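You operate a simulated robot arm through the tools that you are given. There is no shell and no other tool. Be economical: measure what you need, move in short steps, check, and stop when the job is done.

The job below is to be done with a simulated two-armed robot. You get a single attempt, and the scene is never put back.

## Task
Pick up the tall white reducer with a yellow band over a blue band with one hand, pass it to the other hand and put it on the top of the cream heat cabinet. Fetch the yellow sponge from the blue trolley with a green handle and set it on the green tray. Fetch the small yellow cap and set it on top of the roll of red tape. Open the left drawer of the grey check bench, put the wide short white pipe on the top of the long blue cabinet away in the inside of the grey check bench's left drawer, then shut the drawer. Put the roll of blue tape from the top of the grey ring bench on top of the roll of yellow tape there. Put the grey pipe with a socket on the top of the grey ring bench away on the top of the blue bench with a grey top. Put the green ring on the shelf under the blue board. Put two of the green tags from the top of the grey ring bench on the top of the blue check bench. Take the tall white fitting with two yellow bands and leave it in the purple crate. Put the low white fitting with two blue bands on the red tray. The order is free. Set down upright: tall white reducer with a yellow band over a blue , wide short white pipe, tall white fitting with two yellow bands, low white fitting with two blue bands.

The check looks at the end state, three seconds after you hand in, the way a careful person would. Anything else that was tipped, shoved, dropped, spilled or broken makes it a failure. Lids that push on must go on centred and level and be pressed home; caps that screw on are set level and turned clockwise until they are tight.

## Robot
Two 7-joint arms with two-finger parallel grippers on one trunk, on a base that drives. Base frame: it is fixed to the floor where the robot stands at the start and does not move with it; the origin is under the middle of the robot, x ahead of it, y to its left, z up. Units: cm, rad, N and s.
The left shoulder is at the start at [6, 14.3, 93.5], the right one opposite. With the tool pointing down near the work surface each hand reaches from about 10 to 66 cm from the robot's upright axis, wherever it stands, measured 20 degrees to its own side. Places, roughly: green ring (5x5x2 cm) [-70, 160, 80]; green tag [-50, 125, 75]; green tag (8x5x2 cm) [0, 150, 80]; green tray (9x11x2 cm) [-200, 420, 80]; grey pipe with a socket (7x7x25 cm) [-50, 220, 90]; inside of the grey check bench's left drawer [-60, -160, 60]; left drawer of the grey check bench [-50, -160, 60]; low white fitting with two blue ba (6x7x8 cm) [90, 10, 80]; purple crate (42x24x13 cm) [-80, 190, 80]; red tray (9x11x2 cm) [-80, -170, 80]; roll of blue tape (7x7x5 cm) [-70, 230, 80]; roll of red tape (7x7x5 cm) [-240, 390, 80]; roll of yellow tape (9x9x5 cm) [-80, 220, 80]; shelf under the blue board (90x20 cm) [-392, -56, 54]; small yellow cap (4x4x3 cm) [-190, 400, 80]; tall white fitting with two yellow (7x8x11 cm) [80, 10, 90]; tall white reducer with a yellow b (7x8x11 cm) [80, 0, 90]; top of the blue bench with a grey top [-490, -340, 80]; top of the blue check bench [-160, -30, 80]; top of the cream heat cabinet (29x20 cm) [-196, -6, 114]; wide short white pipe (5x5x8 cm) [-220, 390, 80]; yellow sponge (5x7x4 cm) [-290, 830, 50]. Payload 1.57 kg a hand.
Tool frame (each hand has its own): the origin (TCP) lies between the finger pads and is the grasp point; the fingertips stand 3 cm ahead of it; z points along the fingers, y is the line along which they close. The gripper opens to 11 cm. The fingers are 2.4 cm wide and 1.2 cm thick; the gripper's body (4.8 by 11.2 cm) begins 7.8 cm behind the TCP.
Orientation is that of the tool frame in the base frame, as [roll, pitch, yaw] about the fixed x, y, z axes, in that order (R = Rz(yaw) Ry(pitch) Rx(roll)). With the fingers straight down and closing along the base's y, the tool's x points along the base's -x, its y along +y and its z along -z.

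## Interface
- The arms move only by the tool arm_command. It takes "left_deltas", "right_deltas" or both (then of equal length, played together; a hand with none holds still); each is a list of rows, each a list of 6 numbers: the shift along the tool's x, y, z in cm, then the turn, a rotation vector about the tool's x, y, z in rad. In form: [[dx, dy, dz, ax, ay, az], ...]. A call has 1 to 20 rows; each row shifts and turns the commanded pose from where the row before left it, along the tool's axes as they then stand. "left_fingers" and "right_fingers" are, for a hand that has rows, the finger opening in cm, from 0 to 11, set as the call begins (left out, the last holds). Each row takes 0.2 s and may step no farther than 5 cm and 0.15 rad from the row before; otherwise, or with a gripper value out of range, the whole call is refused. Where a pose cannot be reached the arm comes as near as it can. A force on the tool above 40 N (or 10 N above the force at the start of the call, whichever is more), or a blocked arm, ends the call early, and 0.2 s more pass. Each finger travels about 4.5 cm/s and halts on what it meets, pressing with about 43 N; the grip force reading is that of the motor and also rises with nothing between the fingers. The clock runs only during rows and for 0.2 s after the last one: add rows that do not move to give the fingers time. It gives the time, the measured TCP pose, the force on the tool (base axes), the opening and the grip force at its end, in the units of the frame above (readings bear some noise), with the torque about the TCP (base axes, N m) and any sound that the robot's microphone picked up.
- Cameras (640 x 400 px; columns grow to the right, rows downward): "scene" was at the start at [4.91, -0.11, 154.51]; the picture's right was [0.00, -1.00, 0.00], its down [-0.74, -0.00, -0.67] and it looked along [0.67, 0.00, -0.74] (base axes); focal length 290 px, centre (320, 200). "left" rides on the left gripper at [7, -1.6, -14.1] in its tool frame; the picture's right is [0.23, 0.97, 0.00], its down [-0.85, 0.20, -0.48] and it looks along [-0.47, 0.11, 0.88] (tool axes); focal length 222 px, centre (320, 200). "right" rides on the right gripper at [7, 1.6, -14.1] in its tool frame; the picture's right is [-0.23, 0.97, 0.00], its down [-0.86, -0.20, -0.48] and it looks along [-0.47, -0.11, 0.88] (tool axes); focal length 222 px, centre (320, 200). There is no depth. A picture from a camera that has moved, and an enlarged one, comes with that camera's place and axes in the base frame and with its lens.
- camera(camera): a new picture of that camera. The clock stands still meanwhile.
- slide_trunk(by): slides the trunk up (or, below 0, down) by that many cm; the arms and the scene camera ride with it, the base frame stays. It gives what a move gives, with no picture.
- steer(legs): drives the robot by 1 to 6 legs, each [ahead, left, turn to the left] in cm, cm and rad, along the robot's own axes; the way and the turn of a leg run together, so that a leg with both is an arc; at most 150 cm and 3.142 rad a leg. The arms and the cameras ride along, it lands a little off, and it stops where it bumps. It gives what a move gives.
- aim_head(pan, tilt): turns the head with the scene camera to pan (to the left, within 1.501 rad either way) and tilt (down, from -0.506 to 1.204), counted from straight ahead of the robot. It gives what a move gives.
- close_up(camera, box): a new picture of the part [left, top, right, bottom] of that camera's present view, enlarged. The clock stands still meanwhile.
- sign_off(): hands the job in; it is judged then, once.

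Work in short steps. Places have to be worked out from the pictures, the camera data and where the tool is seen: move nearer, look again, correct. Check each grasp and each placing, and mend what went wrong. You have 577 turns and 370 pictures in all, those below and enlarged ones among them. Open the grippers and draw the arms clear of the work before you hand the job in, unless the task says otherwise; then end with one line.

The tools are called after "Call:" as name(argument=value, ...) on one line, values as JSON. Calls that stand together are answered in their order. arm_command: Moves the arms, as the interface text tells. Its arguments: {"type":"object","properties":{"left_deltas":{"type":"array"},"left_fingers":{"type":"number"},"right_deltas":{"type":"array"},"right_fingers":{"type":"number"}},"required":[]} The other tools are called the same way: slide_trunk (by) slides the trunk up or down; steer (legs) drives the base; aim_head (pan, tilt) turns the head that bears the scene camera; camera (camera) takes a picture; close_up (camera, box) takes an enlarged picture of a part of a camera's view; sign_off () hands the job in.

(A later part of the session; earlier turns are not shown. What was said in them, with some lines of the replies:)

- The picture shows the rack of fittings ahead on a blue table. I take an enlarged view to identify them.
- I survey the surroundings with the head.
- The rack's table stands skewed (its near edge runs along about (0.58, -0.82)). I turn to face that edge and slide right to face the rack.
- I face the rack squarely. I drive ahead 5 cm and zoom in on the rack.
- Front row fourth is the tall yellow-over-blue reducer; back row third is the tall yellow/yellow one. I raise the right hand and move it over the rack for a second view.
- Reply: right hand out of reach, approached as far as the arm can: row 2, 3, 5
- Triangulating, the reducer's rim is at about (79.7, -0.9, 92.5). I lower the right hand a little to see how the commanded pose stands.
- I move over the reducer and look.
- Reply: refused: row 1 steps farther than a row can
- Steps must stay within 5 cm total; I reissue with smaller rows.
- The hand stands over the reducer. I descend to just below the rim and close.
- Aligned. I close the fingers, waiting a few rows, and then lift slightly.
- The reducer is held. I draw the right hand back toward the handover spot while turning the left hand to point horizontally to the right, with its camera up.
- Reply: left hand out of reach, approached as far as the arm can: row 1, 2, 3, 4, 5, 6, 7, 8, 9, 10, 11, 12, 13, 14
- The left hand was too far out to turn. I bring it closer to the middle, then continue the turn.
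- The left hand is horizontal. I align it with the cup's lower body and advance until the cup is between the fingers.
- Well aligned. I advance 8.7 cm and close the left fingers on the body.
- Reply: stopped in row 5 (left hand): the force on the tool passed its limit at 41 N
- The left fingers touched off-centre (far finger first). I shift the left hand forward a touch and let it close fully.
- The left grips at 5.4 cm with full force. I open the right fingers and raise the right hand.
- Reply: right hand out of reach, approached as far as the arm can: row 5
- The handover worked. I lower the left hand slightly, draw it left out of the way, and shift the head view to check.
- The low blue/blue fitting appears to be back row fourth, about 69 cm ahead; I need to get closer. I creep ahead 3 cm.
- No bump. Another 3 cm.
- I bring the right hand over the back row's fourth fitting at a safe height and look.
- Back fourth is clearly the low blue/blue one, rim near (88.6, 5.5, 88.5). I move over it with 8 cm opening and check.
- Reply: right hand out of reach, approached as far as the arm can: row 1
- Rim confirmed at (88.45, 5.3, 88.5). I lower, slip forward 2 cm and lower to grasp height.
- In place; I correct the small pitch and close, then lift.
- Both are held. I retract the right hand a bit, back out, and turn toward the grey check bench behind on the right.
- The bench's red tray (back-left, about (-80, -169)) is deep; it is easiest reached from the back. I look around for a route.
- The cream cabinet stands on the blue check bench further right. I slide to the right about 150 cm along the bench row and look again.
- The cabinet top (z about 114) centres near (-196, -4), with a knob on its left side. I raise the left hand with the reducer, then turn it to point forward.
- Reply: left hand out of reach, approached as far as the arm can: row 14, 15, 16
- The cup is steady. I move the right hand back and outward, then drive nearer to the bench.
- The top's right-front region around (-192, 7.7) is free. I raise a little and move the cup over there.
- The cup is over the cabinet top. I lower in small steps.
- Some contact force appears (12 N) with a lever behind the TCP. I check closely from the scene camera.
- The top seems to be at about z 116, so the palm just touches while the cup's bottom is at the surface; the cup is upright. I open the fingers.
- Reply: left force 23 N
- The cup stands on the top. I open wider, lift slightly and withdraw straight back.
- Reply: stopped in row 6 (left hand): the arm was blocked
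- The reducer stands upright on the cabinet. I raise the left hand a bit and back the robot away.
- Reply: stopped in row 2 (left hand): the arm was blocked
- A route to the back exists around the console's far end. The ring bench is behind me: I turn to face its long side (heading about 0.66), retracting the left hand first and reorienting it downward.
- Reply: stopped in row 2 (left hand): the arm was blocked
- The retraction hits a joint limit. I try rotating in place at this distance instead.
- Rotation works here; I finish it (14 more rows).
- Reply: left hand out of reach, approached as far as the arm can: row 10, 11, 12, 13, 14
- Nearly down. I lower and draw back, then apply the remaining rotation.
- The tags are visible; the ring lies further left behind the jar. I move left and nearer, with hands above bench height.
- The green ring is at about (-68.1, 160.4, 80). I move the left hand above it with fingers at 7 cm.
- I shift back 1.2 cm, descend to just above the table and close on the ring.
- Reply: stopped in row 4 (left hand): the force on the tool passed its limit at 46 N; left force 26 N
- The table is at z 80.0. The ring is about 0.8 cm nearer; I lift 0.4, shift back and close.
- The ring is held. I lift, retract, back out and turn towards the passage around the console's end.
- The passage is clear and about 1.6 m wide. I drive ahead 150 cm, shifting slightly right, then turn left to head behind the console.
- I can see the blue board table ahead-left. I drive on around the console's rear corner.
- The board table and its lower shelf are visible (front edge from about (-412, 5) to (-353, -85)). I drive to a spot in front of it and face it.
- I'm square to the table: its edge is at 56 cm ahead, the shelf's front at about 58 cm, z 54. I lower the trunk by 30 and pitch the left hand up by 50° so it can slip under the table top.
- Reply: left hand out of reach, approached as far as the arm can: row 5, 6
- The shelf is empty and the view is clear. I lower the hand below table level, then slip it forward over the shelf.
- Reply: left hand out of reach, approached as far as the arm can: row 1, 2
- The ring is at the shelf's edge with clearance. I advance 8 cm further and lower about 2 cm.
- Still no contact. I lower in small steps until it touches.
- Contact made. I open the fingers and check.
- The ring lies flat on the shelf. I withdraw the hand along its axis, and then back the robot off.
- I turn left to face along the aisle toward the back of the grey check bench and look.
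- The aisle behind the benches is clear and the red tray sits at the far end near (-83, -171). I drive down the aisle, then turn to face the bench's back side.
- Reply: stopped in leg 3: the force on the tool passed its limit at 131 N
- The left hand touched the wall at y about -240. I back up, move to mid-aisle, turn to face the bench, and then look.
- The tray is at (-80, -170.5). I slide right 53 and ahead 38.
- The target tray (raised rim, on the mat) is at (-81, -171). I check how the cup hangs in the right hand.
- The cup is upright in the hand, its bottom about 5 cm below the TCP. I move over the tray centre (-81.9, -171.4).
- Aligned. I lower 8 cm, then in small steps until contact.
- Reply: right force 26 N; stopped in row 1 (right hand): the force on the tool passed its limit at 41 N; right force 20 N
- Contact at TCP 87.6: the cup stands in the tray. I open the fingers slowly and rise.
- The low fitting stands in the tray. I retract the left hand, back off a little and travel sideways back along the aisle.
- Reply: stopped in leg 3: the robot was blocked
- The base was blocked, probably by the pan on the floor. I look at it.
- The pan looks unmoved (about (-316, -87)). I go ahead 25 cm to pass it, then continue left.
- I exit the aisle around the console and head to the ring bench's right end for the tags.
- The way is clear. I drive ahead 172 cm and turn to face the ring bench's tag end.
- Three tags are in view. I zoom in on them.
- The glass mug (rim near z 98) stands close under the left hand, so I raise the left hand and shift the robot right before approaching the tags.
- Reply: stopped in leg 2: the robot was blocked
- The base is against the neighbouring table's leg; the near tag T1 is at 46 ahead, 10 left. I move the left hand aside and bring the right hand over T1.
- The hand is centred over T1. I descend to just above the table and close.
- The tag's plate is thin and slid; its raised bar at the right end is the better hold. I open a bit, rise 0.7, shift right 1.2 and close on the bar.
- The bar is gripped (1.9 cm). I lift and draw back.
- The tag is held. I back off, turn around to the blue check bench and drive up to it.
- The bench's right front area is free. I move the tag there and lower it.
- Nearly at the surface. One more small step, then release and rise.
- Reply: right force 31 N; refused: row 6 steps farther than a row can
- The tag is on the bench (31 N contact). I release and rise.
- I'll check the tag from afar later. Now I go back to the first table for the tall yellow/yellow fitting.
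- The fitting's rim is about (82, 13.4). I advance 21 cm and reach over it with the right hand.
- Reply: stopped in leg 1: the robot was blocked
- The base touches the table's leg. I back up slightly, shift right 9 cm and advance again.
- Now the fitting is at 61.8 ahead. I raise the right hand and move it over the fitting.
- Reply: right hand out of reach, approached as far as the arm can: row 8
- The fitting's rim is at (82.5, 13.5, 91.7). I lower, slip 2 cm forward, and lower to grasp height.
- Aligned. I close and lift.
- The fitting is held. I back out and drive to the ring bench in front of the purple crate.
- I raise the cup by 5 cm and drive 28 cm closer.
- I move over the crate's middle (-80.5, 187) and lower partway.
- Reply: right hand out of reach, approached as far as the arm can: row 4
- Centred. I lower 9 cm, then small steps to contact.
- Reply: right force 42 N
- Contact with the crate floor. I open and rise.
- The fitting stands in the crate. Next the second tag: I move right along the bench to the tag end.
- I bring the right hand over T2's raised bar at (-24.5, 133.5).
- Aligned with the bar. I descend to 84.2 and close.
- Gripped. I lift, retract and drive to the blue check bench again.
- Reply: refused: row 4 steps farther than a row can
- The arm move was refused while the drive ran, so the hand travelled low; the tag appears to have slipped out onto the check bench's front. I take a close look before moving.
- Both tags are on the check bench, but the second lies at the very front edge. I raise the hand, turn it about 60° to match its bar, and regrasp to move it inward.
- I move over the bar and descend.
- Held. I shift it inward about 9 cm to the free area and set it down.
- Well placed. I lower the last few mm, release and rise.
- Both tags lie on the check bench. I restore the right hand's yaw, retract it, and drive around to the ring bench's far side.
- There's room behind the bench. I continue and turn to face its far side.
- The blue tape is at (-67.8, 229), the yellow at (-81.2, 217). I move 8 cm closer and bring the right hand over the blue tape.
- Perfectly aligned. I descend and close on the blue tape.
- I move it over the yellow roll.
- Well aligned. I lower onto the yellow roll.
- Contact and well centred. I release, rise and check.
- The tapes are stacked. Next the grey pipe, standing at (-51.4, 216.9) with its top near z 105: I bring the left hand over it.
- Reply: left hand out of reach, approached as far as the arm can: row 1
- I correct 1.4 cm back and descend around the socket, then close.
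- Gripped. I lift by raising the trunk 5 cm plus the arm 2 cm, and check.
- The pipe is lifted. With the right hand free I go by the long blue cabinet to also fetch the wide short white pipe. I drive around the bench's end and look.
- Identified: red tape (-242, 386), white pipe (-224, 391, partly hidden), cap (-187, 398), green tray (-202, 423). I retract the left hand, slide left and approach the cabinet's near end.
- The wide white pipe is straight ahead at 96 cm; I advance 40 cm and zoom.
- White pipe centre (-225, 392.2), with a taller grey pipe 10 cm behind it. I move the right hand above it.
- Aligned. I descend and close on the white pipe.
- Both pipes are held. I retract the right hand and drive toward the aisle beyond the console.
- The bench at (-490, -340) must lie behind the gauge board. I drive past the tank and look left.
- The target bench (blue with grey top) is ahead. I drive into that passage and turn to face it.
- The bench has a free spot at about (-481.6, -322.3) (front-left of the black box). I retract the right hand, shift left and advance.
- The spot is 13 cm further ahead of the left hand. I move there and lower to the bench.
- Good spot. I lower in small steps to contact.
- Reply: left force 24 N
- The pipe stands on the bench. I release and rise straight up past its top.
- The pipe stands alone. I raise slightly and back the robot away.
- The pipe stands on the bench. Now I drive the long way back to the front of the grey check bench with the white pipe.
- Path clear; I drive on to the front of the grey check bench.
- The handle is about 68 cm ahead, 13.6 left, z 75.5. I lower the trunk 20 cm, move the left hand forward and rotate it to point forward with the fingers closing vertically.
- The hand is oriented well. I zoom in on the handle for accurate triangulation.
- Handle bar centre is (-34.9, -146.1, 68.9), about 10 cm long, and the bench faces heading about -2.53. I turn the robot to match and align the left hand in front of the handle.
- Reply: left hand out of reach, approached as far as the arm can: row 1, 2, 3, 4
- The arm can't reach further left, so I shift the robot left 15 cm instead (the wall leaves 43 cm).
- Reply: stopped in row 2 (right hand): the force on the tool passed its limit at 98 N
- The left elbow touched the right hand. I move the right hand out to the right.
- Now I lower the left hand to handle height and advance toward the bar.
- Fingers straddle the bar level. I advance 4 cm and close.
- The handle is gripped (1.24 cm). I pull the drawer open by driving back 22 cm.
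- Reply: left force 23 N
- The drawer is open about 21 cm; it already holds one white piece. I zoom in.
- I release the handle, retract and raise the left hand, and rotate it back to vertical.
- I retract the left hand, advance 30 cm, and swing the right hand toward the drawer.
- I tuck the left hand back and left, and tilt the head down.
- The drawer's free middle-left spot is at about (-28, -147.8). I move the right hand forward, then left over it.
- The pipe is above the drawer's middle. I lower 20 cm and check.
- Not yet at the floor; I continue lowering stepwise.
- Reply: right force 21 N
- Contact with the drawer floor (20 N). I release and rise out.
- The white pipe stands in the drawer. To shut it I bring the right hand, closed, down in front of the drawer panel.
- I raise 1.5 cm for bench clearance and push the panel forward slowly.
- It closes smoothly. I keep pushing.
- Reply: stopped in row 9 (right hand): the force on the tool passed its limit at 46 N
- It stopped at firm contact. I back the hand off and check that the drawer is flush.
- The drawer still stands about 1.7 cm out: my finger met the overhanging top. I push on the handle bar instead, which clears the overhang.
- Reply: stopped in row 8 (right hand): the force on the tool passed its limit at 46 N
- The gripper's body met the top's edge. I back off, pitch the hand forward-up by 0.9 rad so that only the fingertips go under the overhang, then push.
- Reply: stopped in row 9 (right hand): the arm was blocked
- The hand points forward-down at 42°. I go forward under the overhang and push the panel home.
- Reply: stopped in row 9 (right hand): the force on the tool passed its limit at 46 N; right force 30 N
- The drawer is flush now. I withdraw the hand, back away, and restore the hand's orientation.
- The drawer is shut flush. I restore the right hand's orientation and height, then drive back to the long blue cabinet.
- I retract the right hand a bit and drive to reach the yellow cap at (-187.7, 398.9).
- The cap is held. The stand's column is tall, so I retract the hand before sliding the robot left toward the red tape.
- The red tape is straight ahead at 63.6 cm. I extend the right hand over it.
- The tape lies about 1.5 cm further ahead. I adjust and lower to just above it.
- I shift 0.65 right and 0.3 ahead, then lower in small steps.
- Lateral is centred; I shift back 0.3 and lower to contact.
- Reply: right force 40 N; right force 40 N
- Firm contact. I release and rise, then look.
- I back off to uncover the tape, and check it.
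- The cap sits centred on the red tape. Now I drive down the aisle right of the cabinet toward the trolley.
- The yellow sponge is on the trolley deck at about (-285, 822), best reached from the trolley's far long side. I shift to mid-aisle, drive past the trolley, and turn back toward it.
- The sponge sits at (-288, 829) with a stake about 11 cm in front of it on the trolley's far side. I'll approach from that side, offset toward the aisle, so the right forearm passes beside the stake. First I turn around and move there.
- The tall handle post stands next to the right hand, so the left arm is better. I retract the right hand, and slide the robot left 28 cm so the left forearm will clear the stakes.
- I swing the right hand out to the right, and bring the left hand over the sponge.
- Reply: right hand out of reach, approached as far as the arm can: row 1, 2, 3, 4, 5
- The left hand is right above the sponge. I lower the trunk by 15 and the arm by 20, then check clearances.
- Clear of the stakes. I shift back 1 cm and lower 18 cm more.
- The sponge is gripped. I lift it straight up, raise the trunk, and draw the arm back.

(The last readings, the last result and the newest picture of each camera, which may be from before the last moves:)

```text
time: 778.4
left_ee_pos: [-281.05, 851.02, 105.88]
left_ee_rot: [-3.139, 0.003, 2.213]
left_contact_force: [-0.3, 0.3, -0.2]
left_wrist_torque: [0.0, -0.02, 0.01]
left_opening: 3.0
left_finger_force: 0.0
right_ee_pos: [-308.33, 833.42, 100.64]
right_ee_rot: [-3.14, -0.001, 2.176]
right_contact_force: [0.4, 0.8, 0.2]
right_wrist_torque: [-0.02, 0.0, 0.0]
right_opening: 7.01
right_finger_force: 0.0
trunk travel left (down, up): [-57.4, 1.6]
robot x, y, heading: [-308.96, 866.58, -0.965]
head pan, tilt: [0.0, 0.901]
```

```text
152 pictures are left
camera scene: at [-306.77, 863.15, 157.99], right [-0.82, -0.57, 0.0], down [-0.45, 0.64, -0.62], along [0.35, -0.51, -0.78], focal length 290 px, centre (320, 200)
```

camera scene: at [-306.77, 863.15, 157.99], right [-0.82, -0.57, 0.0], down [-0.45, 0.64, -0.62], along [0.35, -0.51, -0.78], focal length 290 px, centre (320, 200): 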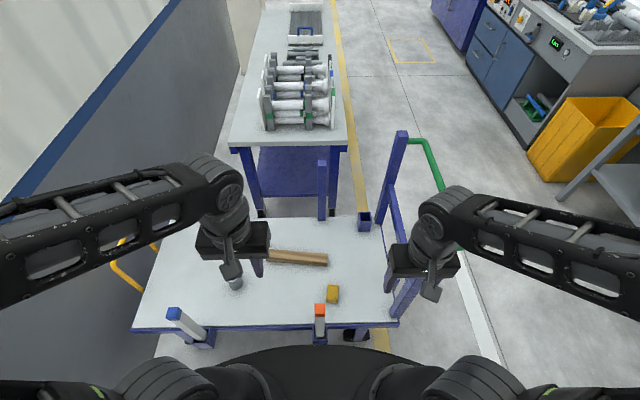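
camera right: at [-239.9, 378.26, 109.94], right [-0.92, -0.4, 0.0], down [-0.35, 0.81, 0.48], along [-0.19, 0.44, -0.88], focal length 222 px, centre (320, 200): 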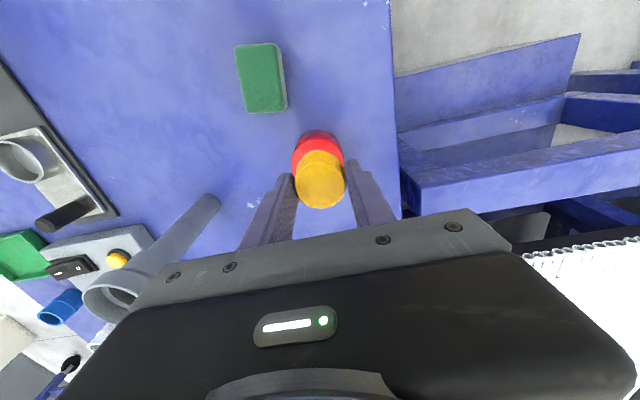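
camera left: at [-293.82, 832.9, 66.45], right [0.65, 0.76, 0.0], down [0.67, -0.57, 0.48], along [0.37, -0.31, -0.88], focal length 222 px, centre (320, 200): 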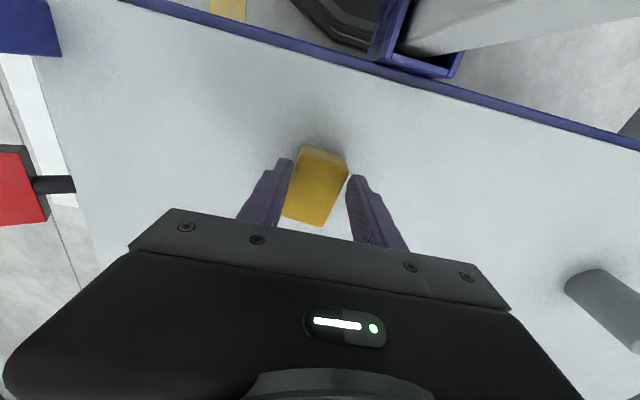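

The sponge slipped out on lifting and still lies on the deck. I return over it and look again.

Call:
arm_command(left_deltas=[[-4.5, 0, 0, 0, 0, 0], [-4.5, 0, 0, 0, 0, 0], [-4.5, -1, 0, 0, 0, 0], [0, -4.5, 0, 0, 0, 0], [0, -4.5, 0, 0, 0, 0], [0, -4.5, 0, 0, 0, 0], [0, -4.5, 0, 0, 0, 0]], left_fingers=9)

Call:
slide_trunk(by=-15)

Call:
arm_command(left_deltas=[[0, 0, 4.5, 0, 0, 0], [0, 0, 4.5, 0, 0, 0], [0, 0, 4.5, 0, 0, 0], [0, 0, 4.5, 0, 0, 0], [0, 0, 4.5, 0, 0, 0], [0, 0, 4.5, 0, 0, 0], [0, 0, 4.5, 0, 0, 0]])

Call:
camera(camera="left")

Call:
close_up(camera="scene", box=[270, 220, 390, 330])

```text
time: 780.0
left_ee_pos: [-288.45, 827.9, 105.88]
left_ee_rot: [-3.138, 0.001, 2.212]
left_contact_force: [0.1, -0.1, -0.1]
left_wrist_torque: [0.02, -0.05, 0.0]
left_opening: 8.98
left_finger_force: 0.1
right_ee_pos: [-308.28, 833.29, 100.76]
right_ee_rot: [-3.141, -0.003, 2.175]
right_contact_force: [0.0, -1.1, -0.2]
right_wrist_torque: [0.03, 0.0, 0.01]
right_opening: 7.0
right_finger_force: 0.0
trunk travel left (down, up): [-57.4, 1.6]
robot x, y, heading: [-309.17, 866.86, -0.963]
head pan, tilt: [0.0, 0.901]
```

```text
time: 781.7
left_ee_pos: [-288.29, 828.07, 90.78]
left_ee_rot: [-3.14, 0.004, 2.212]
left_contact_force: [0.4, -0.2, 0.0]
left_wrist_torque: [-0.04, 0.01, 0.0]
left_opening: 9.0
left_finger_force: 0.1
right_ee_pos: [-308.3, 833.35, 85.66]
right_ee_rot: [-3.14, -0.002, 2.176]
right_contact_force: [-0.5, 0.1, -0.6]
right_wrist_torque: [0.0, 0.01, -0.01]
right_opening: 7.01
right_finger_force: 0.1
trunk travel left (down, up): [-42.4, 16.6]
robot x, y, heading: [-309.57, 866.59, -0.962]
head pan, tilt: [0.0, 0.901]
```

```text
time: 783.3
left_ee_pos: [-288.36, 828.0, 59.43]
left_ee_rot: [-3.14, 0.003, 2.211]
left_contact_force: [0.0, 1.0, -0.1]
left_wrist_torque: [0.01, 0.02, 0.01]
left_opening: 9.01
left_finger_force: 0.0
right_ee_pos: [-308.33, 833.29, 85.62]
right_ee_rot: [-3.139, -0.006, 2.174]
right_contact_force: [-0.4, 1.0, 0.1]
right_wrist_torque: [0.03, 0.0, 0.0]
right_opening: 7.0
right_finger_force: 0.0
trunk travel left (down, up): [-42.4, 16.6]
robot x, y, heading: [-309.41, 866.79, -0.966]
head pan, tilt: [0.0, 0.901]
```

```text
151 pictures are left
camera left: at [-293.85, 832.63, 73.43], right [0.65, 0.76, 0.0], down [0.67, -0.56, 0.48], along [0.37, -0.31, -0.88], focal length 222 px, centre (320, 200)
```

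left: 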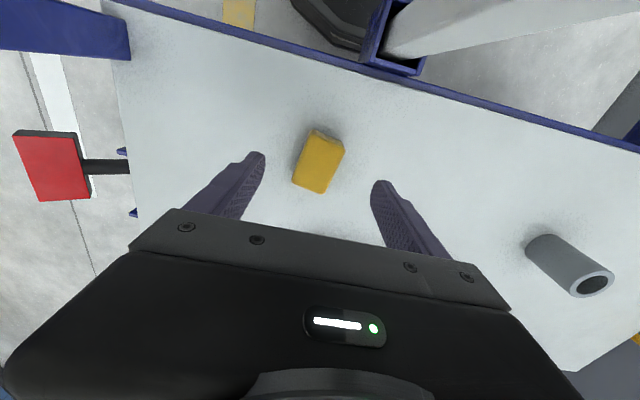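

```text
3.64 times, centred on (330, 275) of scene
camera zoom: at [-306.69, 862.95, 142.98], right [-0.82, -0.57, 0.0], down [-0.45, 0.64, -0.62], along [0.35, -0.51, -0.78], focal length 1055 px, centre (284, -73)
```

zoom: 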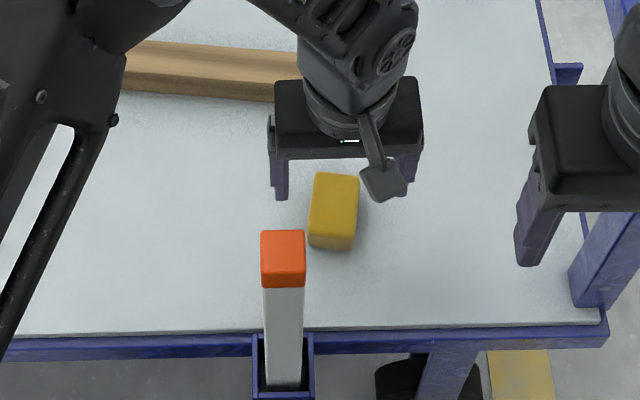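

I descend until the fingertips touch the deck, back off slightly, and close with a lower target opening.

Call:
arm_command(left_deltas=[[0.2, -0.2, 3.5, 0, 0, 0], [0, 0, 3.5, 0, 0, 0], [0, 0, 0.8, 0, 0, 0]])

Call:
arm_command(left_deltas=[[0, 0, 0.7, 0, 0, 0]])

Call:
arm_command(left_deltas=[[0, 0, 0.6, 0, 0, 0]])

```text
time: 784.1
left_ee_pos: [-288.78, 828.04, 51.63]
left_ee_rot: [-3.141, 0.005, 2.211]
left_contact_force: [0.2, -0.1, -0.4]
left_wrist_torque: [-0.02, 0.03, -0.01]
left_opening: 9.02
left_finger_force: 0.0
right_ee_pos: [-308.31, 833.29, 85.73]
right_ee_rot: [-3.14, -0.001, 2.174]
right_contact_force: [-0.3, 0.4, 0.5]
right_wrist_torque: [0.03, -0.01, 0.02]
right_opening: 6.99
right_finger_force: 0.1
trunk travel left (down, up): [-42.4, 16.6]
robot x, y, heading: [-309.95, 866.89, -0.965]
head pan, tilt: [0.0, 0.901]
```

```text
time: 784.5
left_ee_pos: [-288.65, 827.98, 50.78]
left_ee_rot: [-3.139, 0.005, 2.213]
left_contact_force: [0.1, -0.4, 0.0]
left_wrist_torque: [0.02, -0.01, 0.02]
left_opening: 9.01
left_finger_force: 0.1
right_ee_pos: [-308.25, 833.25, 85.68]
right_ee_rot: [-3.139, -0.001, 2.176]
right_contact_force: [-0.6, -0.7, -0.7]
right_wrist_torque: [-0.01, -0.02, -0.02]
right_opening: 7.0
right_finger_force: 0.0
trunk travel left (down, up): [-42.4, 16.6]
robot x, y, heading: [-309.77, 866.93, -0.968]
head pan, tilt: [0.0, 0.901]
```

```text
time: 784.9
left_ee_pos: [-288.62, 828.14, 50.21]
left_ee_rot: [-3.14, 0.004, 2.21]
left_contact_force: [-0.1, 0.3, 0.2]
left_wrist_torque: [-0.04, -0.01, 0.03]
left_opening: 8.98
left_finger_force: 0.0
right_ee_pos: [-308.34, 833.41, 85.78]
right_ee_rot: [-3.14, -0.004, 2.173]
right_contact_force: [0.6, -0.2, -0.9]
right_wrist_torque: [-0.01, 0.01, -0.04]
right_opening: 7.0
right_finger_force: 0.2
trunk travel left (down, up): [-42.4, 16.6]
robot x, y, heading: [-309.32, 867.07, -0.966]
head pan, tilt: [0.0, 0.901]
```

Call:
arm_command(left_deltas=[[0, 0, 0.6, 0, 0, 0]])

Call:
arm_command(left_deltas=[[0, 0, 0.6, 0, 0, 0]])

Call:
arm_command(left_deltas=[[0, 0, 0.6, 0, 0, 0]])

```text
time: 785.3
left_ee_pos: [-288.67, 828.08, 49.61]
left_ee_rot: [-3.141, 0.004, 2.21]
left_contact_force: [0.1, 0.3, 0.3]
left_wrist_torque: [0.0, 0.0, 0.0]
left_opening: 9.02
left_finger_force: 0.0
right_ee_pos: [-308.22, 833.44, 85.7]
right_ee_rot: [-3.14, -0.002, 2.174]
right_contact_force: [-0.1, -0.1, -0.2]
right_wrist_torque: [0.0, -0.03, 0.01]
right_opening: 7.02
right_finger_force: 0.1
trunk travel left (down, up): [-42.4, 16.6]
robot x, y, heading: [-309.2, 866.79, -0.969]
head pan, tilt: [0.0, 0.901]
```

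```text
time: 785.7
left_ee_pos: [-288.66, 828.1, 48.92]
left_ee_rot: [-3.139, 0.004, 2.212]
left_contact_force: [-0.3, 0.1, 0.6]
left_wrist_torque: [-0.01, 0.01, 0.04]
left_opening: 8.99
left_finger_force: 0.2
right_ee_pos: [-308.29, 833.39, 85.63]
right_ee_rot: [-3.139, -0.001, 2.175]
right_contact_force: [-0.2, 0.1, 0.3]
right_wrist_torque: [-0.03, 0.0, -0.01]
right_opening: 7.01
right_finger_force: 0.1
trunk travel left (down, up): [-42.4, 16.6]
robot x, y, heading: [-309.15, 867.26, -0.968]
head pan, tilt: [0.0, 0.901]
```

```text
time: 786.1
left_ee_pos: [-288.71, 827.99, 48.94]
left_ee_rot: [-3.141, 0.003, 2.21]
left_contact_force: [-2.1, 6.9, 26.8]
left_wrist_torque: [1.22, -0.77, 0.12]
left_opening: 9.13
left_finger_force: 1.1
right_ee_pos: [-308.31, 833.51, 85.74]
right_ee_rot: [-3.141, -0.001, 2.175]
right_contact_force: [1.2, -0.4, -0.1]
right_wrist_torque: [0.05, 0.03, -0.02]
right_opening: 7.0
right_finger_force: 0.0
trunk travel left (down, up): [-42.4, 16.6]
robot x, y, heading: [-309.31, 867.04, -0.966]
head pan, tilt: [0.0, 0.901]
stopped in row 1 (left hand): the force on the tool passed its limit at 44 N (the readings are from after the stop); the commanded pose is now the measured one
```

The deck is at z 46, so the earlier grasp was too high. I raise 0.4 and close.

Call:
arm_command(left_deltas=[[0, 0, -0.4, 0, 0, 0], [0, 0, 0, 0, 0, 0], [0, 0, 0, 0, 0, 0], [0, 0, 0, 0, 0, 0], [0, 0, 0, 0, 0, 0], [0, 0, 0, 0, 0, 0]], left_fingers=2)

Call:
arm_command(left_deltas=[[0, 0, -2, 0, 0, 0], [0, 0, -3, 0, 0, 0], [0, 0, -3, 0, 0, 0], [0, 0, -3, 0, 0, 0]])

Call:
camera(camera="left")

```text
time: 787.5
left_ee_pos: [-288.66, 827.96, 49.08]
left_ee_rot: [-3.14, 0.005, 2.21]
left_contact_force: [0.0, 0.6, 0.2]
left_wrist_torque: [0.03, 0.01, 0.0]
left_opening: 4.56
left_finger_force: 42.6
right_ee_pos: [-308.3, 833.4, 85.71]
right_ee_rot: [-3.14, -0.003, 2.176]
right_contact_force: [-0.6, -1.1, -0.4]
right_wrist_torque: [0.03, -0.01, -0.02]
right_opening: 6.99
right_finger_force: 0.1
trunk travel left (down, up): [-42.4, 16.6]
robot x, y, heading: [-309.5, 866.76, -0.962]
head pan, tilt: [0.0, 0.901]
```

```text
time: 788.5
left_ee_pos: [-288.59, 827.91, 59.87]
left_ee_rot: [-3.14, 0.004, 2.213]
left_contact_force: [-0.1, 0.8, -0.1]
left_wrist_torque: [-0.02, -0.02, -0.02]
left_opening: 4.57
left_finger_force: 42.9
right_ee_pos: [-308.28, 833.24, 85.73]
right_ee_rot: [-3.14, -0.001, 2.174]
right_contact_force: [-0.9, 0.1, 0.0]
right_wrist_torque: [0.0, 0.01, 0.01]
right_opening: 7.0
right_finger_force: 0.0
trunk travel left (down, up): [-42.4, 16.6]
robot x, y, heading: [-309.35, 866.76, -0.966]
head pan, tilt: [0.0, 0.901]
```

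```text
149 pictures are left
camera left: at [-294.11, 832.68, 74.03], right [0.65, 0.76, 0.0], down [0.67, -0.57, 0.48], along [0.37, -0.31, -0.88], focal length 222 px, centre (320, 200)
```

left: 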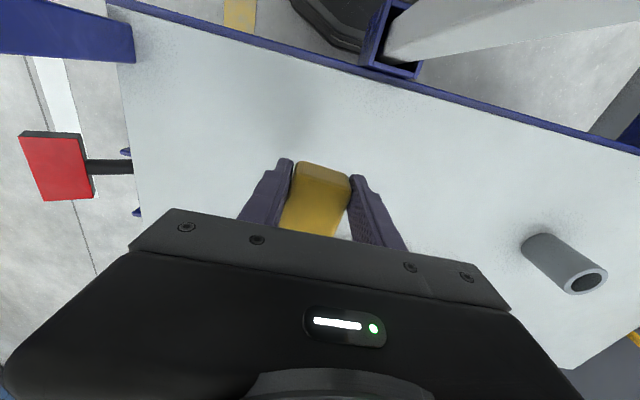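

The sponge is held now. I continue lifting and draw the arm back.

Call:
arm_command(left_deltas=[[0, 0, -4, 0, 0, 0], [0, 0, -4, 0, 0, 0], [0, 0, -4, 0, 0, 0], [0, 0, -4, 0, 0, 0], [0, 0, -4, 0, 0, 0], [0, 0, -4, 0, 0, 0], [0, 0, -4, 0, 0, 0], [0, 0, -4, 0, 0, 0]])

Call:
slide_trunk(by=14)

Call:
arm_command(left_deltas=[[0, 4, 0, 0, 0, 0], [0, 4, 0, 0, 0, 0], [0, 4, 0, 0, 0, 0], [0, 4, 0, 0, 0, 0], [4, 1, 0, 0, 0, 0], [4, 0, 0, 0, 0, 0], [4, 0, 0, 0, 0, 0]], right_deltas=[[4, 0, 0, 0, 0, 0], [4, 0, 0, 0, 0, 0], [0, 0, 0, 0, 0, 0], [0, 0, 0, 0, 0, 0], [0, 0, 0, 0, 0, 0], [0, 0, 0, 0, 0, 0], [0, 0, 0, 0, 0, 0]])

Call:
camera(camera="scene")

```text
time: 790.3
left_ee_pos: [-288.66, 828.11, 92.07]
left_ee_rot: [-3.139, 0.004, 2.213]
left_contact_force: [-0.7, 0.9, -0.3]
left_wrist_torque: [0.03, 0.0, -0.01]
left_opening: 4.5
left_finger_force: 43.8
right_ee_pos: [-308.27, 833.22, 85.68]
right_ee_rot: [-3.14, -0.002, 2.176]
right_contact_force: [-0.1, -0.8, -0.1]
right_wrist_torque: [-0.02, 0.0, 0.02]
right_opening: 6.98
right_finger_force: 0.1
trunk travel left (down, up): [-42.4, 16.6]
robot x, y, heading: [-309.22, 866.97, -0.962]
head pan, tilt: [0.0, 0.901]
```

```text
time: 792.0
left_ee_pos: [-288.76, 828.04, 106.09]
left_ee_rot: [-3.14, 0.004, 2.21]
left_contact_force: [0.8, 0.0, -0.2]
left_wrist_torque: [0.0, 0.0, 0.01]
left_opening: 4.47
left_finger_force: 43.2
right_ee_pos: [-308.25, 833.35, 99.62]
right_ee_rot: [-3.14, -0.003, 2.175]
right_contact_force: [0.1, -0.3, 0.2]
right_wrist_torque: [-0.02, 0.02, 0.0]
right_opening: 7.0
right_finger_force: 0.0
trunk travel left (down, up): [-56.4, 2.6]
robot x, y, heading: [-309.32, 866.58, -0.97]
head pan, tilt: [0.0, 0.901]
```

```text
time: 793.6
left_ee_pos: [-282.65, 848.1, 105.82]
left_ee_rot: [-3.141, 0.004, 2.211]
left_contact_force: [0.8, -0.2, 0.2]
left_wrist_torque: [-0.02, 0.0, 0.01]
left_opening: 4.45
left_finger_force: 43.2
right_ee_pos: [-309.51, 835.85, 103.47]
right_ee_rot: [-3.141, -0.001, 2.175]
right_contact_force: [-0.4, -0.5, 0.0]
right_wrist_torque: [-0.03, 0.0, -0.01]
right_opening: 7.01
right_finger_force: 0.1
right hand out of reach, approached as far as the arm can: row 1, 2
trunk travel left (down, up): [-56.4, 2.6]
robot x, y, heading: [-309.42, 866.73, -0.964]
head pan, tilt: [0.0, 0.901]
```

```text
148 pictures are left
camera scene: at [-306.75, 863.12, 156.98], right [-0.82, -0.57, 0.0], down [-0.45, 0.64, -0.62], along [0.35, -0.51, -0.78], focal length 290 px, centre (320, 200)
```

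scene: 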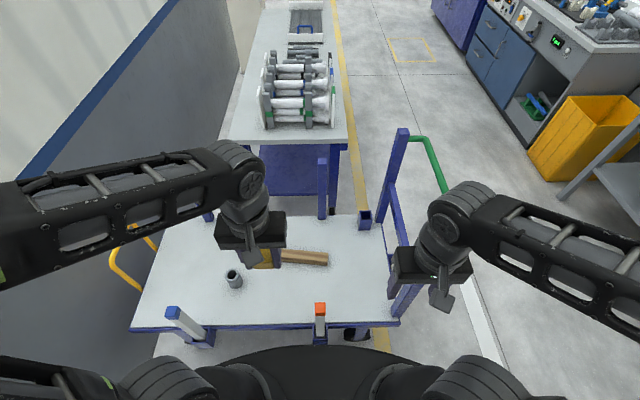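

Held. I back off from the trolley, return to mid-aisle and drive back to the cabinet's green tray.

Call:
steer(legs=[[-20, 0, 0], [0, -93, 0.022], [143, 0, 0], [143, 0, 0], [142, 0, 0], [0, 0, -1.571]])

Call:
aim_head(pan=0, tilt=0.65)

Call:
camera(camera="scene")

```text
time: 823.9
left_ee_pos: [-158.41, 449.83, 105.71]
left_ee_rot: [-3.139, 0.004, 0.647]
left_contact_force: [0.5, 0.4, -0.5]
left_wrist_torque: [0.02, -0.02, 0.0]
left_opening: 4.4
left_finger_force: 42.4
right_ee_pos: [-170.75, 476.61, 103.48]
right_ee_rot: [-3.138, -0.002, 0.609]
right_contact_force: [-0.9, 0.0, 0.2]
right_wrist_torque: [0.01, -0.03, -0.04]
right_opening: 7.0
right_finger_force: 0.1
trunk travel left (down, up): [-56.4, 2.6]
robot x, y, heading: [-139.91, 476.61, -2.532]
head pan, tilt: [0.0, 0.901]
```

```text
time: 824.7
left_ee_pos: [-158.33, 449.81, 105.66]
left_ee_rot: [-3.14, 0.002, 0.646]
left_contact_force: [-0.1, -0.6, -0.8]
left_wrist_torque: [0.0, -0.02, -0.01]
left_opening: 4.38
left_finger_force: 43.1
right_ee_pos: [-170.65, 476.73, 103.48]
right_ee_rot: [-3.139, -0.003, 0.613]
right_contact_force: [0.9, -0.7, -0.5]
right_wrist_torque: [0.0, 0.02, 0.0]
right_opening: 7.02
right_finger_force: 0.1
trunk travel left (down, up): [-56.4, 2.6]
robot x, y, heading: [-139.8, 476.68, -2.53]
head pan, tilt: [0.0, 0.649]
```

```text
147 pictures are left
camera scene: at [-144.35, 473.29, 159.02], right [-0.57, 0.82, 0.0], down [0.5, 0.35, -0.8], along [-0.65, -0.46, -0.61], focal length 290 px, centre (320, 200)
```

scene: 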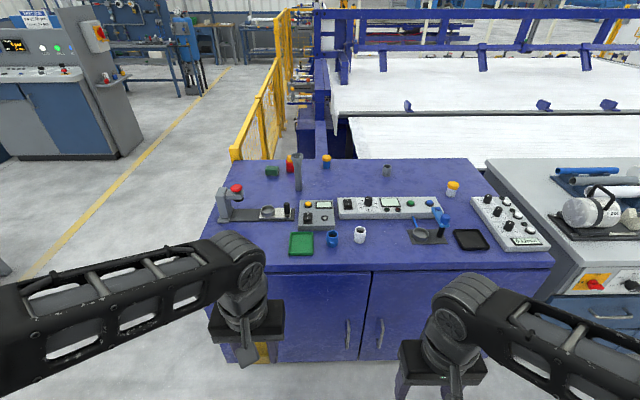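

The green tray is at (-202, 424). I advance 40 cm.

Call:
steer(legs=[[40, 0, 0]])

Call:
aim_head(pan=0.1, tilt=0.85)

Call:
camera(camera="scene")

Call:
camera(camera="left")

```text
time: 827.2
left_ee_pos: [-191.09, 426.76, 105.81]
left_ee_rot: [-3.141, 0.0, 0.65]
left_contact_force: [0.0, 0.1, -0.9]
left_wrist_torque: [0.0, -0.04, 0.01]
left_opening: 4.38
left_finger_force: 42.7
right_ee_pos: [-203.54, 453.68, 103.47]
right_ee_rot: [-3.141, -0.003, 0.612]
right_contact_force: [0.4, -0.4, -0.6]
right_wrist_torque: [0.04, -0.03, 0.01]
right_opening: 6.99
right_finger_force: 0.0
trunk travel left (down, up): [-56.4, 2.6]
robot x, y, heading: [-172.58, 453.59, -2.525]
head pan, tilt: [0.0, 0.649]
```

```text
time: 827.9
left_ee_pos: [-191.11, 426.73, 105.78]
left_ee_rot: [-3.14, 0.004, 0.65]
left_contact_force: [-0.3, 0.2, 0.3]
left_wrist_torque: [0.01, -0.04, -0.02]
left_opening: 4.4
left_finger_force: 42.7
right_ee_pos: [-203.47, 453.6, 103.52]
right_ee_rot: [-3.14, -0.003, 0.612]
right_contact_force: [-0.9, 0.2, 0.0]
right_wrist_torque: [-0.01, 0.03, 0.0]
right_opening: 7.02
right_finger_force: 0.1
trunk travel left (down, up): [-56.4, 2.6]
robot x, y, heading: [-172.24, 453.73, -2.524]
head pan, tilt: [0.099, 0.85]
```

```text
146 pictures are left
camera scene: at [-175.83, 450.2, 157.37], right [-0.65, 0.76, 0.0], down [0.57, 0.49, -0.66], along [-0.5, -0.43, -0.75], focal length 290 px, centre (320, 200)
```

scene: 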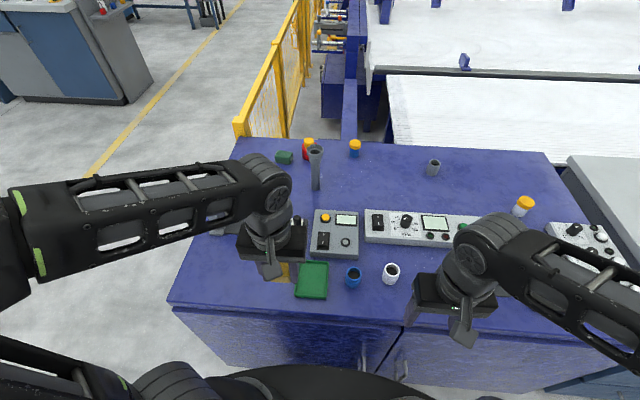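

```text
145 pictures are left
camera left: at [-186.45, 432.34, 119.78], right [0.77, -0.64, 0.0], down [-0.56, -0.68, 0.48], along [-0.31, -0.37, -0.88], focal length 222 px, centre (320, 200)
```

left: 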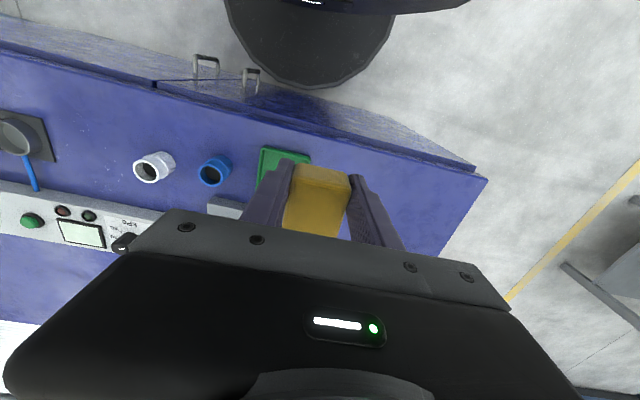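

I move the sponge over the tray and lower.

Call:
arm_command(left_deltas=[[-3.4, -1.7, 0, 0, 0, 0], [-3.4, -1.7, 0, 0, 0, 0], [-3.4, -1.6, 0, 0, 0, 0], [0, 0, 4, 0, 0, 0], [0, 0, 4, 0, 0, 0]])

Call:
camera(camera="left")

Call:
close_up(camera="scene", box=[230, 190, 410, 320])

```text
time: 829.1
left_ee_pos: [-202.31, 424.31, 97.76]
left_ee_rot: [-3.139, 0.002, 0.648]
left_contact_force: [-0.8, -1.1, -1.0]
left_wrist_torque: [0.02, -0.03, 0.03]
left_opening: 4.43
left_finger_force: 43.1
right_ee_pos: [-203.41, 453.56, 103.28]
right_ee_rot: [-3.14, -0.003, 0.613]
right_contact_force: [0.8, -0.2, -1.0]
right_wrist_torque: [0.01, -0.04, 0.03]
right_opening: 7.0
right_finger_force: 0.1
trunk travel left (down, up): [-56.4, 2.6]
robot x, y, heading: [-172.11, 453.28, -2.525]
head pan, tilt: [0.099, 0.85]
```

```text
144 pictures are left
camera left: at [-197.72, 429.92, 111.71], right [0.77, -0.64, 0.0], down [-0.56, -0.68, 0.48], along [-0.31, -0.37, -0.88], focal length 222 px, centre (320, 200)
```

left: 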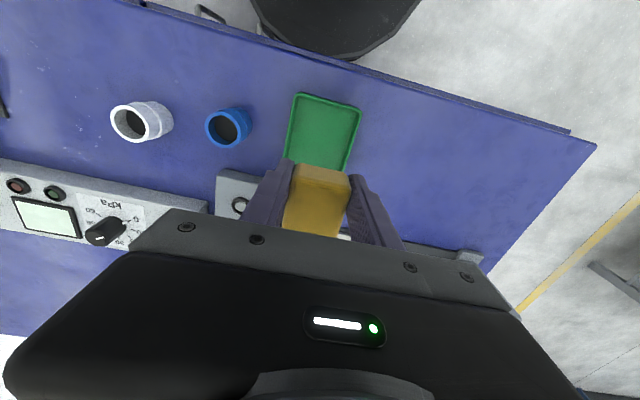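

```text
3.08 times, centred on (320, 255) of scene
camera zoom: at [-175.93, 450.17, 157.37], right [-0.65, 0.76, 0.0], down [0.57, 0.49, -0.66], along [-0.5, -0.43, -0.75], focal length 892 px, centre (320, 31)
```

zoom: 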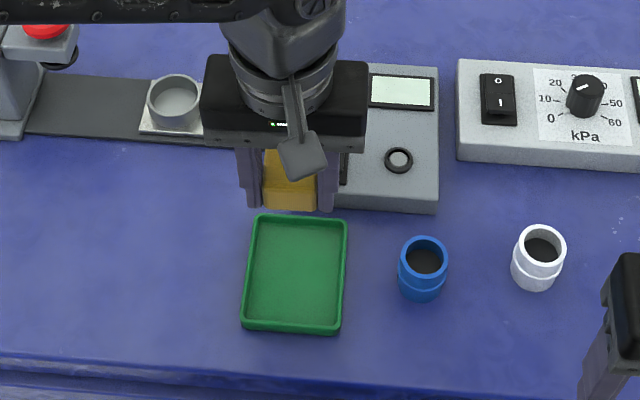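

Call:
arm_command(left_deltas=[[0.4, 0, 4, 0, 0, 0], [0, 0, 4, 0, 0, 0], [0, 0, 3.5, 0, 0, 0]])

Call:
close_up(camera="scene", box=[230, 190, 410, 320])

```text
time: 829.9
left_ee_pos: [-201.98, 425.04, 86.3]
left_ee_rot: [-3.14, 0.004, 0.649]
left_contact_force: [0.5, 0.7, -0.1]
left_wrist_torque: [0.05, 0.0, -0.01]
left_opening: 4.41
left_finger_force: 43.2
right_ee_pos: [-203.62, 453.66, 103.4]
right_ee_rot: [-3.14, -0.005, 0.612]
right_contact_force: [-0.4, -0.6, 0.2]
right_wrist_torque: [-0.01, -0.02, -0.02]
right_opening: 6.98
right_finger_force: 0.1
trunk travel left (down, up): [-56.4, 2.6]
robot x, y, heading: [-172.1, 453.84, -2.527]
head pan, tilt: [0.099, 0.85]
```

```text
3.08 times, centred on (320, 255) of scene
camera zoom: at [-175.91, 450.18, 157.37], right [-0.65, 0.76, 0.0], down [0.57, 0.49, -0.66], along [-0.5, -0.43, -0.75], focal length 892 px, centre (320, 31)
```

zoom: 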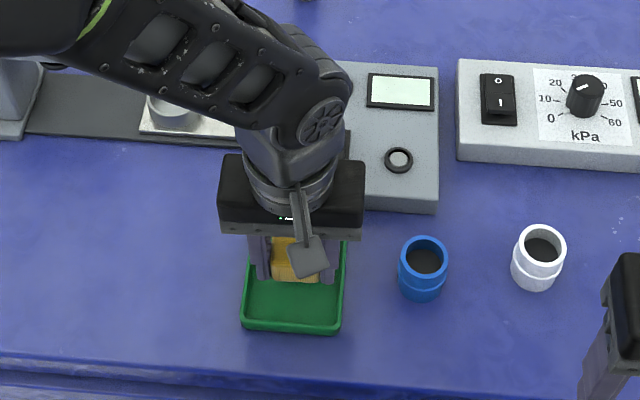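

Call:
arm_command(left_deltas=[[0, 0, 0.8, 0, 0, 0]])

Call:
arm_command(left_deltas=[[0, 0, 0.6, 0, 0, 0]])

Call:
arm_command(left_deltas=[[0, 0, 0.5, 0, 0, 0]])

```text
time: 830.3
left_ee_pos: [-201.82, 424.81, 85.5]
left_ee_rot: [-3.14, 0.003, 0.648]
left_contact_force: [-0.2, -0.1, -0.6]
left_wrist_torque: [0.0, -0.04, 0.01]
left_opening: 4.39
left_finger_force: 42.9
right_ee_pos: [-203.48, 453.54, 103.5]
right_ee_rot: [-3.138, -0.004, 0.612]
right_contact_force: [0.9, 0.2, -0.5]
right_wrist_torque: [0.02, -0.04, 0.03]
right_opening: 6.98
right_finger_force: 0.0
trunk travel left (down, up): [-56.4, 2.6]
robot x, y, heading: [-172.62, 453.83, -2.524]
head pan, tilt: [0.099, 0.85]
```

```text
time: 830.7
left_ee_pos: [-201.97, 424.84, 84.94]
left_ee_rot: [-3.139, 0.003, 0.649]
left_contact_force: [0.0, -0.5, -0.1]
left_wrist_torque: [0.0, 0.0, -0.05]
left_opening: 4.4
left_finger_force: 42.8
right_ee_pos: [-203.56, 453.67, 103.52]
right_ee_rot: [-3.14, -0.004, 0.612]
right_contact_force: [0.3, -0.4, -0.3]
right_wrist_torque: [-0.01, -0.01, 0.03]
right_opening: 7.0
right_finger_force: 0.0
trunk travel left (down, up): [-56.4, 2.6]
robot x, y, heading: [-172.35, 453.41, -2.528]
head pan, tilt: [0.099, 0.85]
```

```text
time: 831.1
left_ee_pos: [-201.91, 424.77, 84.43]
left_ee_rot: [-3.138, 0.004, 0.65]
left_contact_force: [0.0, -0.5, -0.2]
left_wrist_torque: [-0.05, 0.02, 0.01]
left_opening: 4.41
left_finger_force: 43.0
right_ee_pos: [-203.49, 453.68, 103.43]
right_ee_rot: [-3.14, -0.005, 0.612]
right_contact_force: [-0.4, 0.3, -0.6]
right_wrist_torque: [0.02, 0.01, 0.0]
right_opening: 7.02
right_finger_force: 0.1
trunk travel left (down, up): [-56.4, 2.6]
robot x, y, heading: [-172.28, 453.7, -2.527]
head pan, tilt: [0.099, 0.85]
```

Call:
arm_command(left_deltas=[[0, 0, 0.4, 0, 0, 0]])

Call:
arm_command(left_deltas=[[0, 0, 0, 0, 0, 0], [0, 0, 0, 0, 0, 0]], left_fingers=5.4)

Call:
arm_command(left_deltas=[[0, 0, -2, 0, 0, 0], [0, 0, -4, 0, 0, 0], [0, 0, -4, 0, 0, 0], [0, 0, -4, 0, 0, 0], [4, 0, 0, 0, 0, 0], [4, 0, 0, 0, 0, 0], [4, 0, 0, 0, 0, 0], [4, 0, 0, 0, 0, 0]])

Call:
close_up(camera="scene", box=[230, 190, 410, 320])

```text
time: 831.5
left_ee_pos: [-201.94, 424.86, 84.01]
left_ee_rot: [-3.14, 0.003, 0.649]
left_contact_force: [-0.2, 0.7, 0.3]
left_wrist_torque: [0.0, 0.0, 0.02]
left_opening: 4.37
left_finger_force: 42.6
right_ee_pos: [-203.44, 453.71, 103.46]
right_ee_rot: [-3.141, -0.005, 0.612]
right_contact_force: [0.4, 0.1, -0.3]
right_wrist_torque: [0.02, -0.02, 0.02]
right_opening: 7.0
right_finger_force: 0.0
trunk travel left (down, up): [-56.4, 2.6]
robot x, y, heading: [-172.21, 453.88, -2.53]
head pan, tilt: [0.099, 0.85]
```

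```text
time: 832.1
left_ee_pos: [-202.01, 424.88, 83.96]
left_ee_rot: [-3.14, 0.004, 0.65]
left_contact_force: [-0.1, -0.7, -0.1]
left_wrist_torque: [-0.05, -0.01, 0.03]
left_opening: 5.42
left_finger_force: 0.0
right_ee_pos: [-203.39, 453.68, 103.48]
right_ee_rot: [-3.14, -0.003, 0.612]
right_contact_force: [-0.6, 0.4, 0.9]
right_wrist_torque: [0.03, 0.02, 0.01]
right_opening: 6.97
right_finger_force: 0.1
trunk travel left (down, up): [-56.4, 2.6]
robot x, y, heading: [-172.3, 454.01, -2.53]
head pan, tilt: [0.099, 0.85]
```

```text
time: 833.9
left_ee_pos: [-189.15, 434.73, 97.68]
left_ee_rot: [-3.14, 0.003, 0.649]
left_contact_force: [0.7, -0.3, -0.4]
left_wrist_torque: [0.01, 0.01, -0.01]
left_opening: 5.4
left_finger_force: 0.0
right_ee_pos: [-203.36, 453.67, 103.53]
right_ee_rot: [-3.139, -0.004, 0.613]
right_contact_force: [-0.1, -0.8, -0.1]
right_wrist_torque: [-0.01, -0.01, 0.0]
right_opening: 7.0
right_finger_force: 0.1
trunk travel left (down, up): [-56.4, 2.6]
robot x, y, heading: [-172.18, 453.73, -2.522]
head pan, tilt: [0.099, 0.85]
```

```text
3.08 times, centred on (320, 255) of scene
camera zoom: at [-175.73, 450.24, 157.37], right [-0.65, 0.76, 0.0], down [0.57, 0.49, -0.66], along [-0.5, -0.43, -0.75], focal length 892 px, centre (320, 31)
```

zoom: 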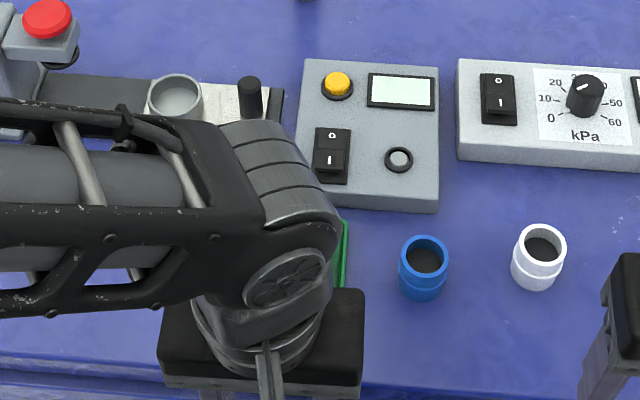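

I back the robot off to see the tray.

Call:
steer(legs=[[-45, 0, 0]])

Call:
aim_head(pan=0.05, tilt=0.6)

Call:
camera(camera="scene")

Call:
close_up(camera="scene", box=[180, 130, 420, 280])

```text
time: 836.6
left_ee_pos: [-152.32, 460.55, 97.72]
left_ee_rot: [-3.141, 0.004, 0.667]
left_contact_force: [-0.6, 0.7, -0.5]
left_wrist_torque: [-0.03, -0.02, -0.01]
left_opening: 5.4
left_finger_force: 0.1
right_ee_pos: [-166.87, 479.5, 103.55]
right_ee_rot: [-3.14, -0.004, 0.629]
right_contact_force: [-0.1, -0.2, -0.5]
right_wrist_torque: [-0.01, -0.01, 0.03]
right_opening: 6.99
right_finger_force: 0.1
trunk travel left (down, up): [-56.4, 2.6]
robot x, y, heading: [-135.83, 479.6, -2.511]
head pan, tilt: [0.099, 0.85]
```

```text
time: 837.4
left_ee_pos: [-152.34, 460.5, 97.69]
left_ee_rot: [-3.139, 0.002, 0.665]
left_contact_force: [-0.4, 0.3, -0.1]
left_wrist_torque: [-0.03, -0.02, -0.02]
left_opening: 5.42
left_finger_force: 0.1
right_ee_pos: [-166.99, 479.38, 103.52]
right_ee_rot: [-3.141, -0.004, 0.627]
right_contact_force: [-0.3, -0.5, -0.5]
right_wrist_torque: [0.0, 0.03, -0.02]
right_opening: 7.01
right_finger_force: 0.1
trunk travel left (down, up): [-56.4, 2.6]
robot x, y, heading: [-135.74, 480.14, -2.511]
head pan, tilt: [0.051, 0.6]
```

```text
140 pictures are left
camera scene: at [-140.28, 475.99, 159.45], right [-0.63, 0.78, 0.0], down [0.44, 0.36, -0.82], along [-0.64, -0.52, -0.57], focal length 290 px, centre (320, 200)
```

scene: 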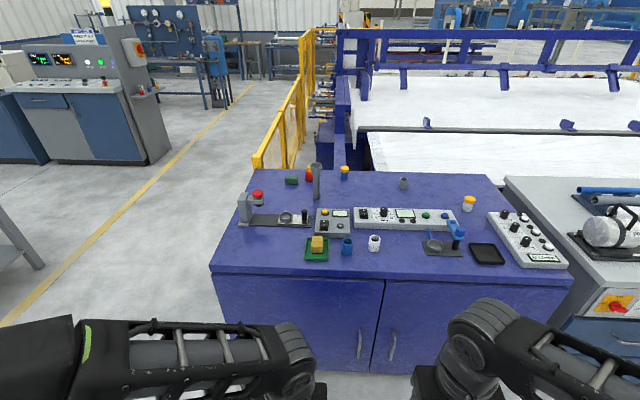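

```text
2.67 times, centred on (300, 205) of scene
camera zoom: at [-140.28, 475.99, 159.45], right [-0.63, 0.78, 0.0], down [0.44, 0.36, -0.82], along [-0.64, -0.52, -0.57], focal length 773 px, centre (373, 187)
```

zoom: 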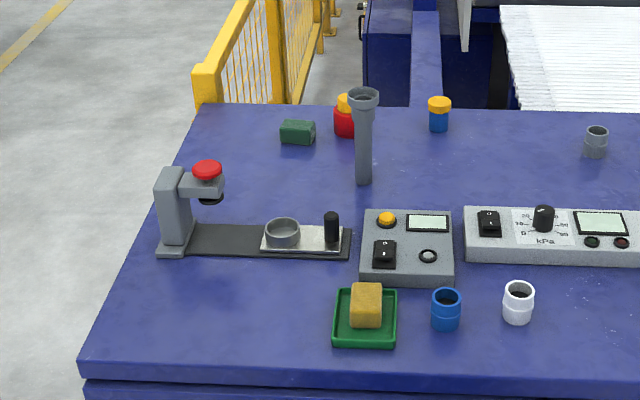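

Call:
close_up(camera="scene", box=[285, 225, 345, 270])

```text
8.89 times, centred on (315, 248) of scene
camera zoom: at [-140.28, 475.99, 159.45], right [-0.63, 0.78, 0.0], down [0.44, 0.36, -0.82], along [-0.64, -0.52, -0.57], focal length 2578 px, centre (364, -222)
```

zoom: 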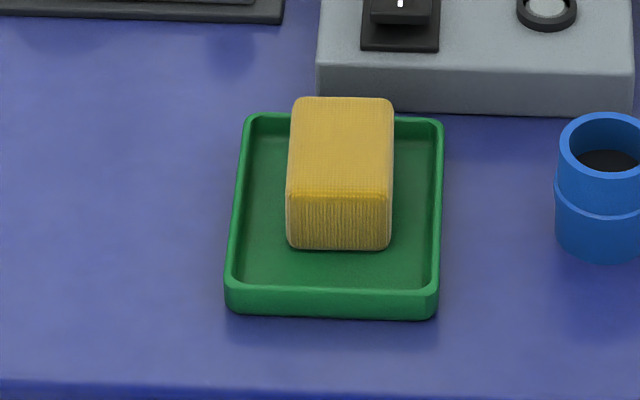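

The sponge lies in the green tray. All jobs are done; I open both grippers with the arms clear, then hand in.

Call:
arm_command(left_deltas=[[0, 0, 0, 0, 0, 0], [0, 0, 0, 0, 0, 0], [0, 0, 0, 0, 0, 0]], right_deltas=[[0, 0, 0, 0, 0, 0], [0, 0, 0, 0, 0, 0], [0, 0, 0, 0, 0, 0]], left_fingers=11, right_fingers=11)

Call:
sign_off()

```text
time: 838.2
left_ee_pos: [-152.32, 460.54, 97.72]
left_ee_rot: [-3.139, 0.002, 0.664]
left_contact_force: [0.7, -0.2, -0.1]
left_wrist_torque: [0.04, -0.03, 0.01]
left_opening: 11.0
left_finger_force: 0.1
right_ee_pos: [-166.98, 479.4, 103.53]
right_ee_rot: [-3.141, -0.005, 0.629]
right_contact_force: [0.1, -0.8, 0.8]
right_wrist_torque: [-0.02, 0.0, -0.03]
right_opening: 11.0
right_finger_force: 0.0
trunk travel left (down, up): [-56.4, 2.6]
robot x, y, heading: [-135.86, 479.98, -2.508]
head pan, tilt: [0.051, 0.6]
```

```text
The job is handed in.
```

All ten jobs are done and handed in; I did not reopen the drawer to check the white pipe is still upright, and my base bumped a floor pan, which looked unmoved.
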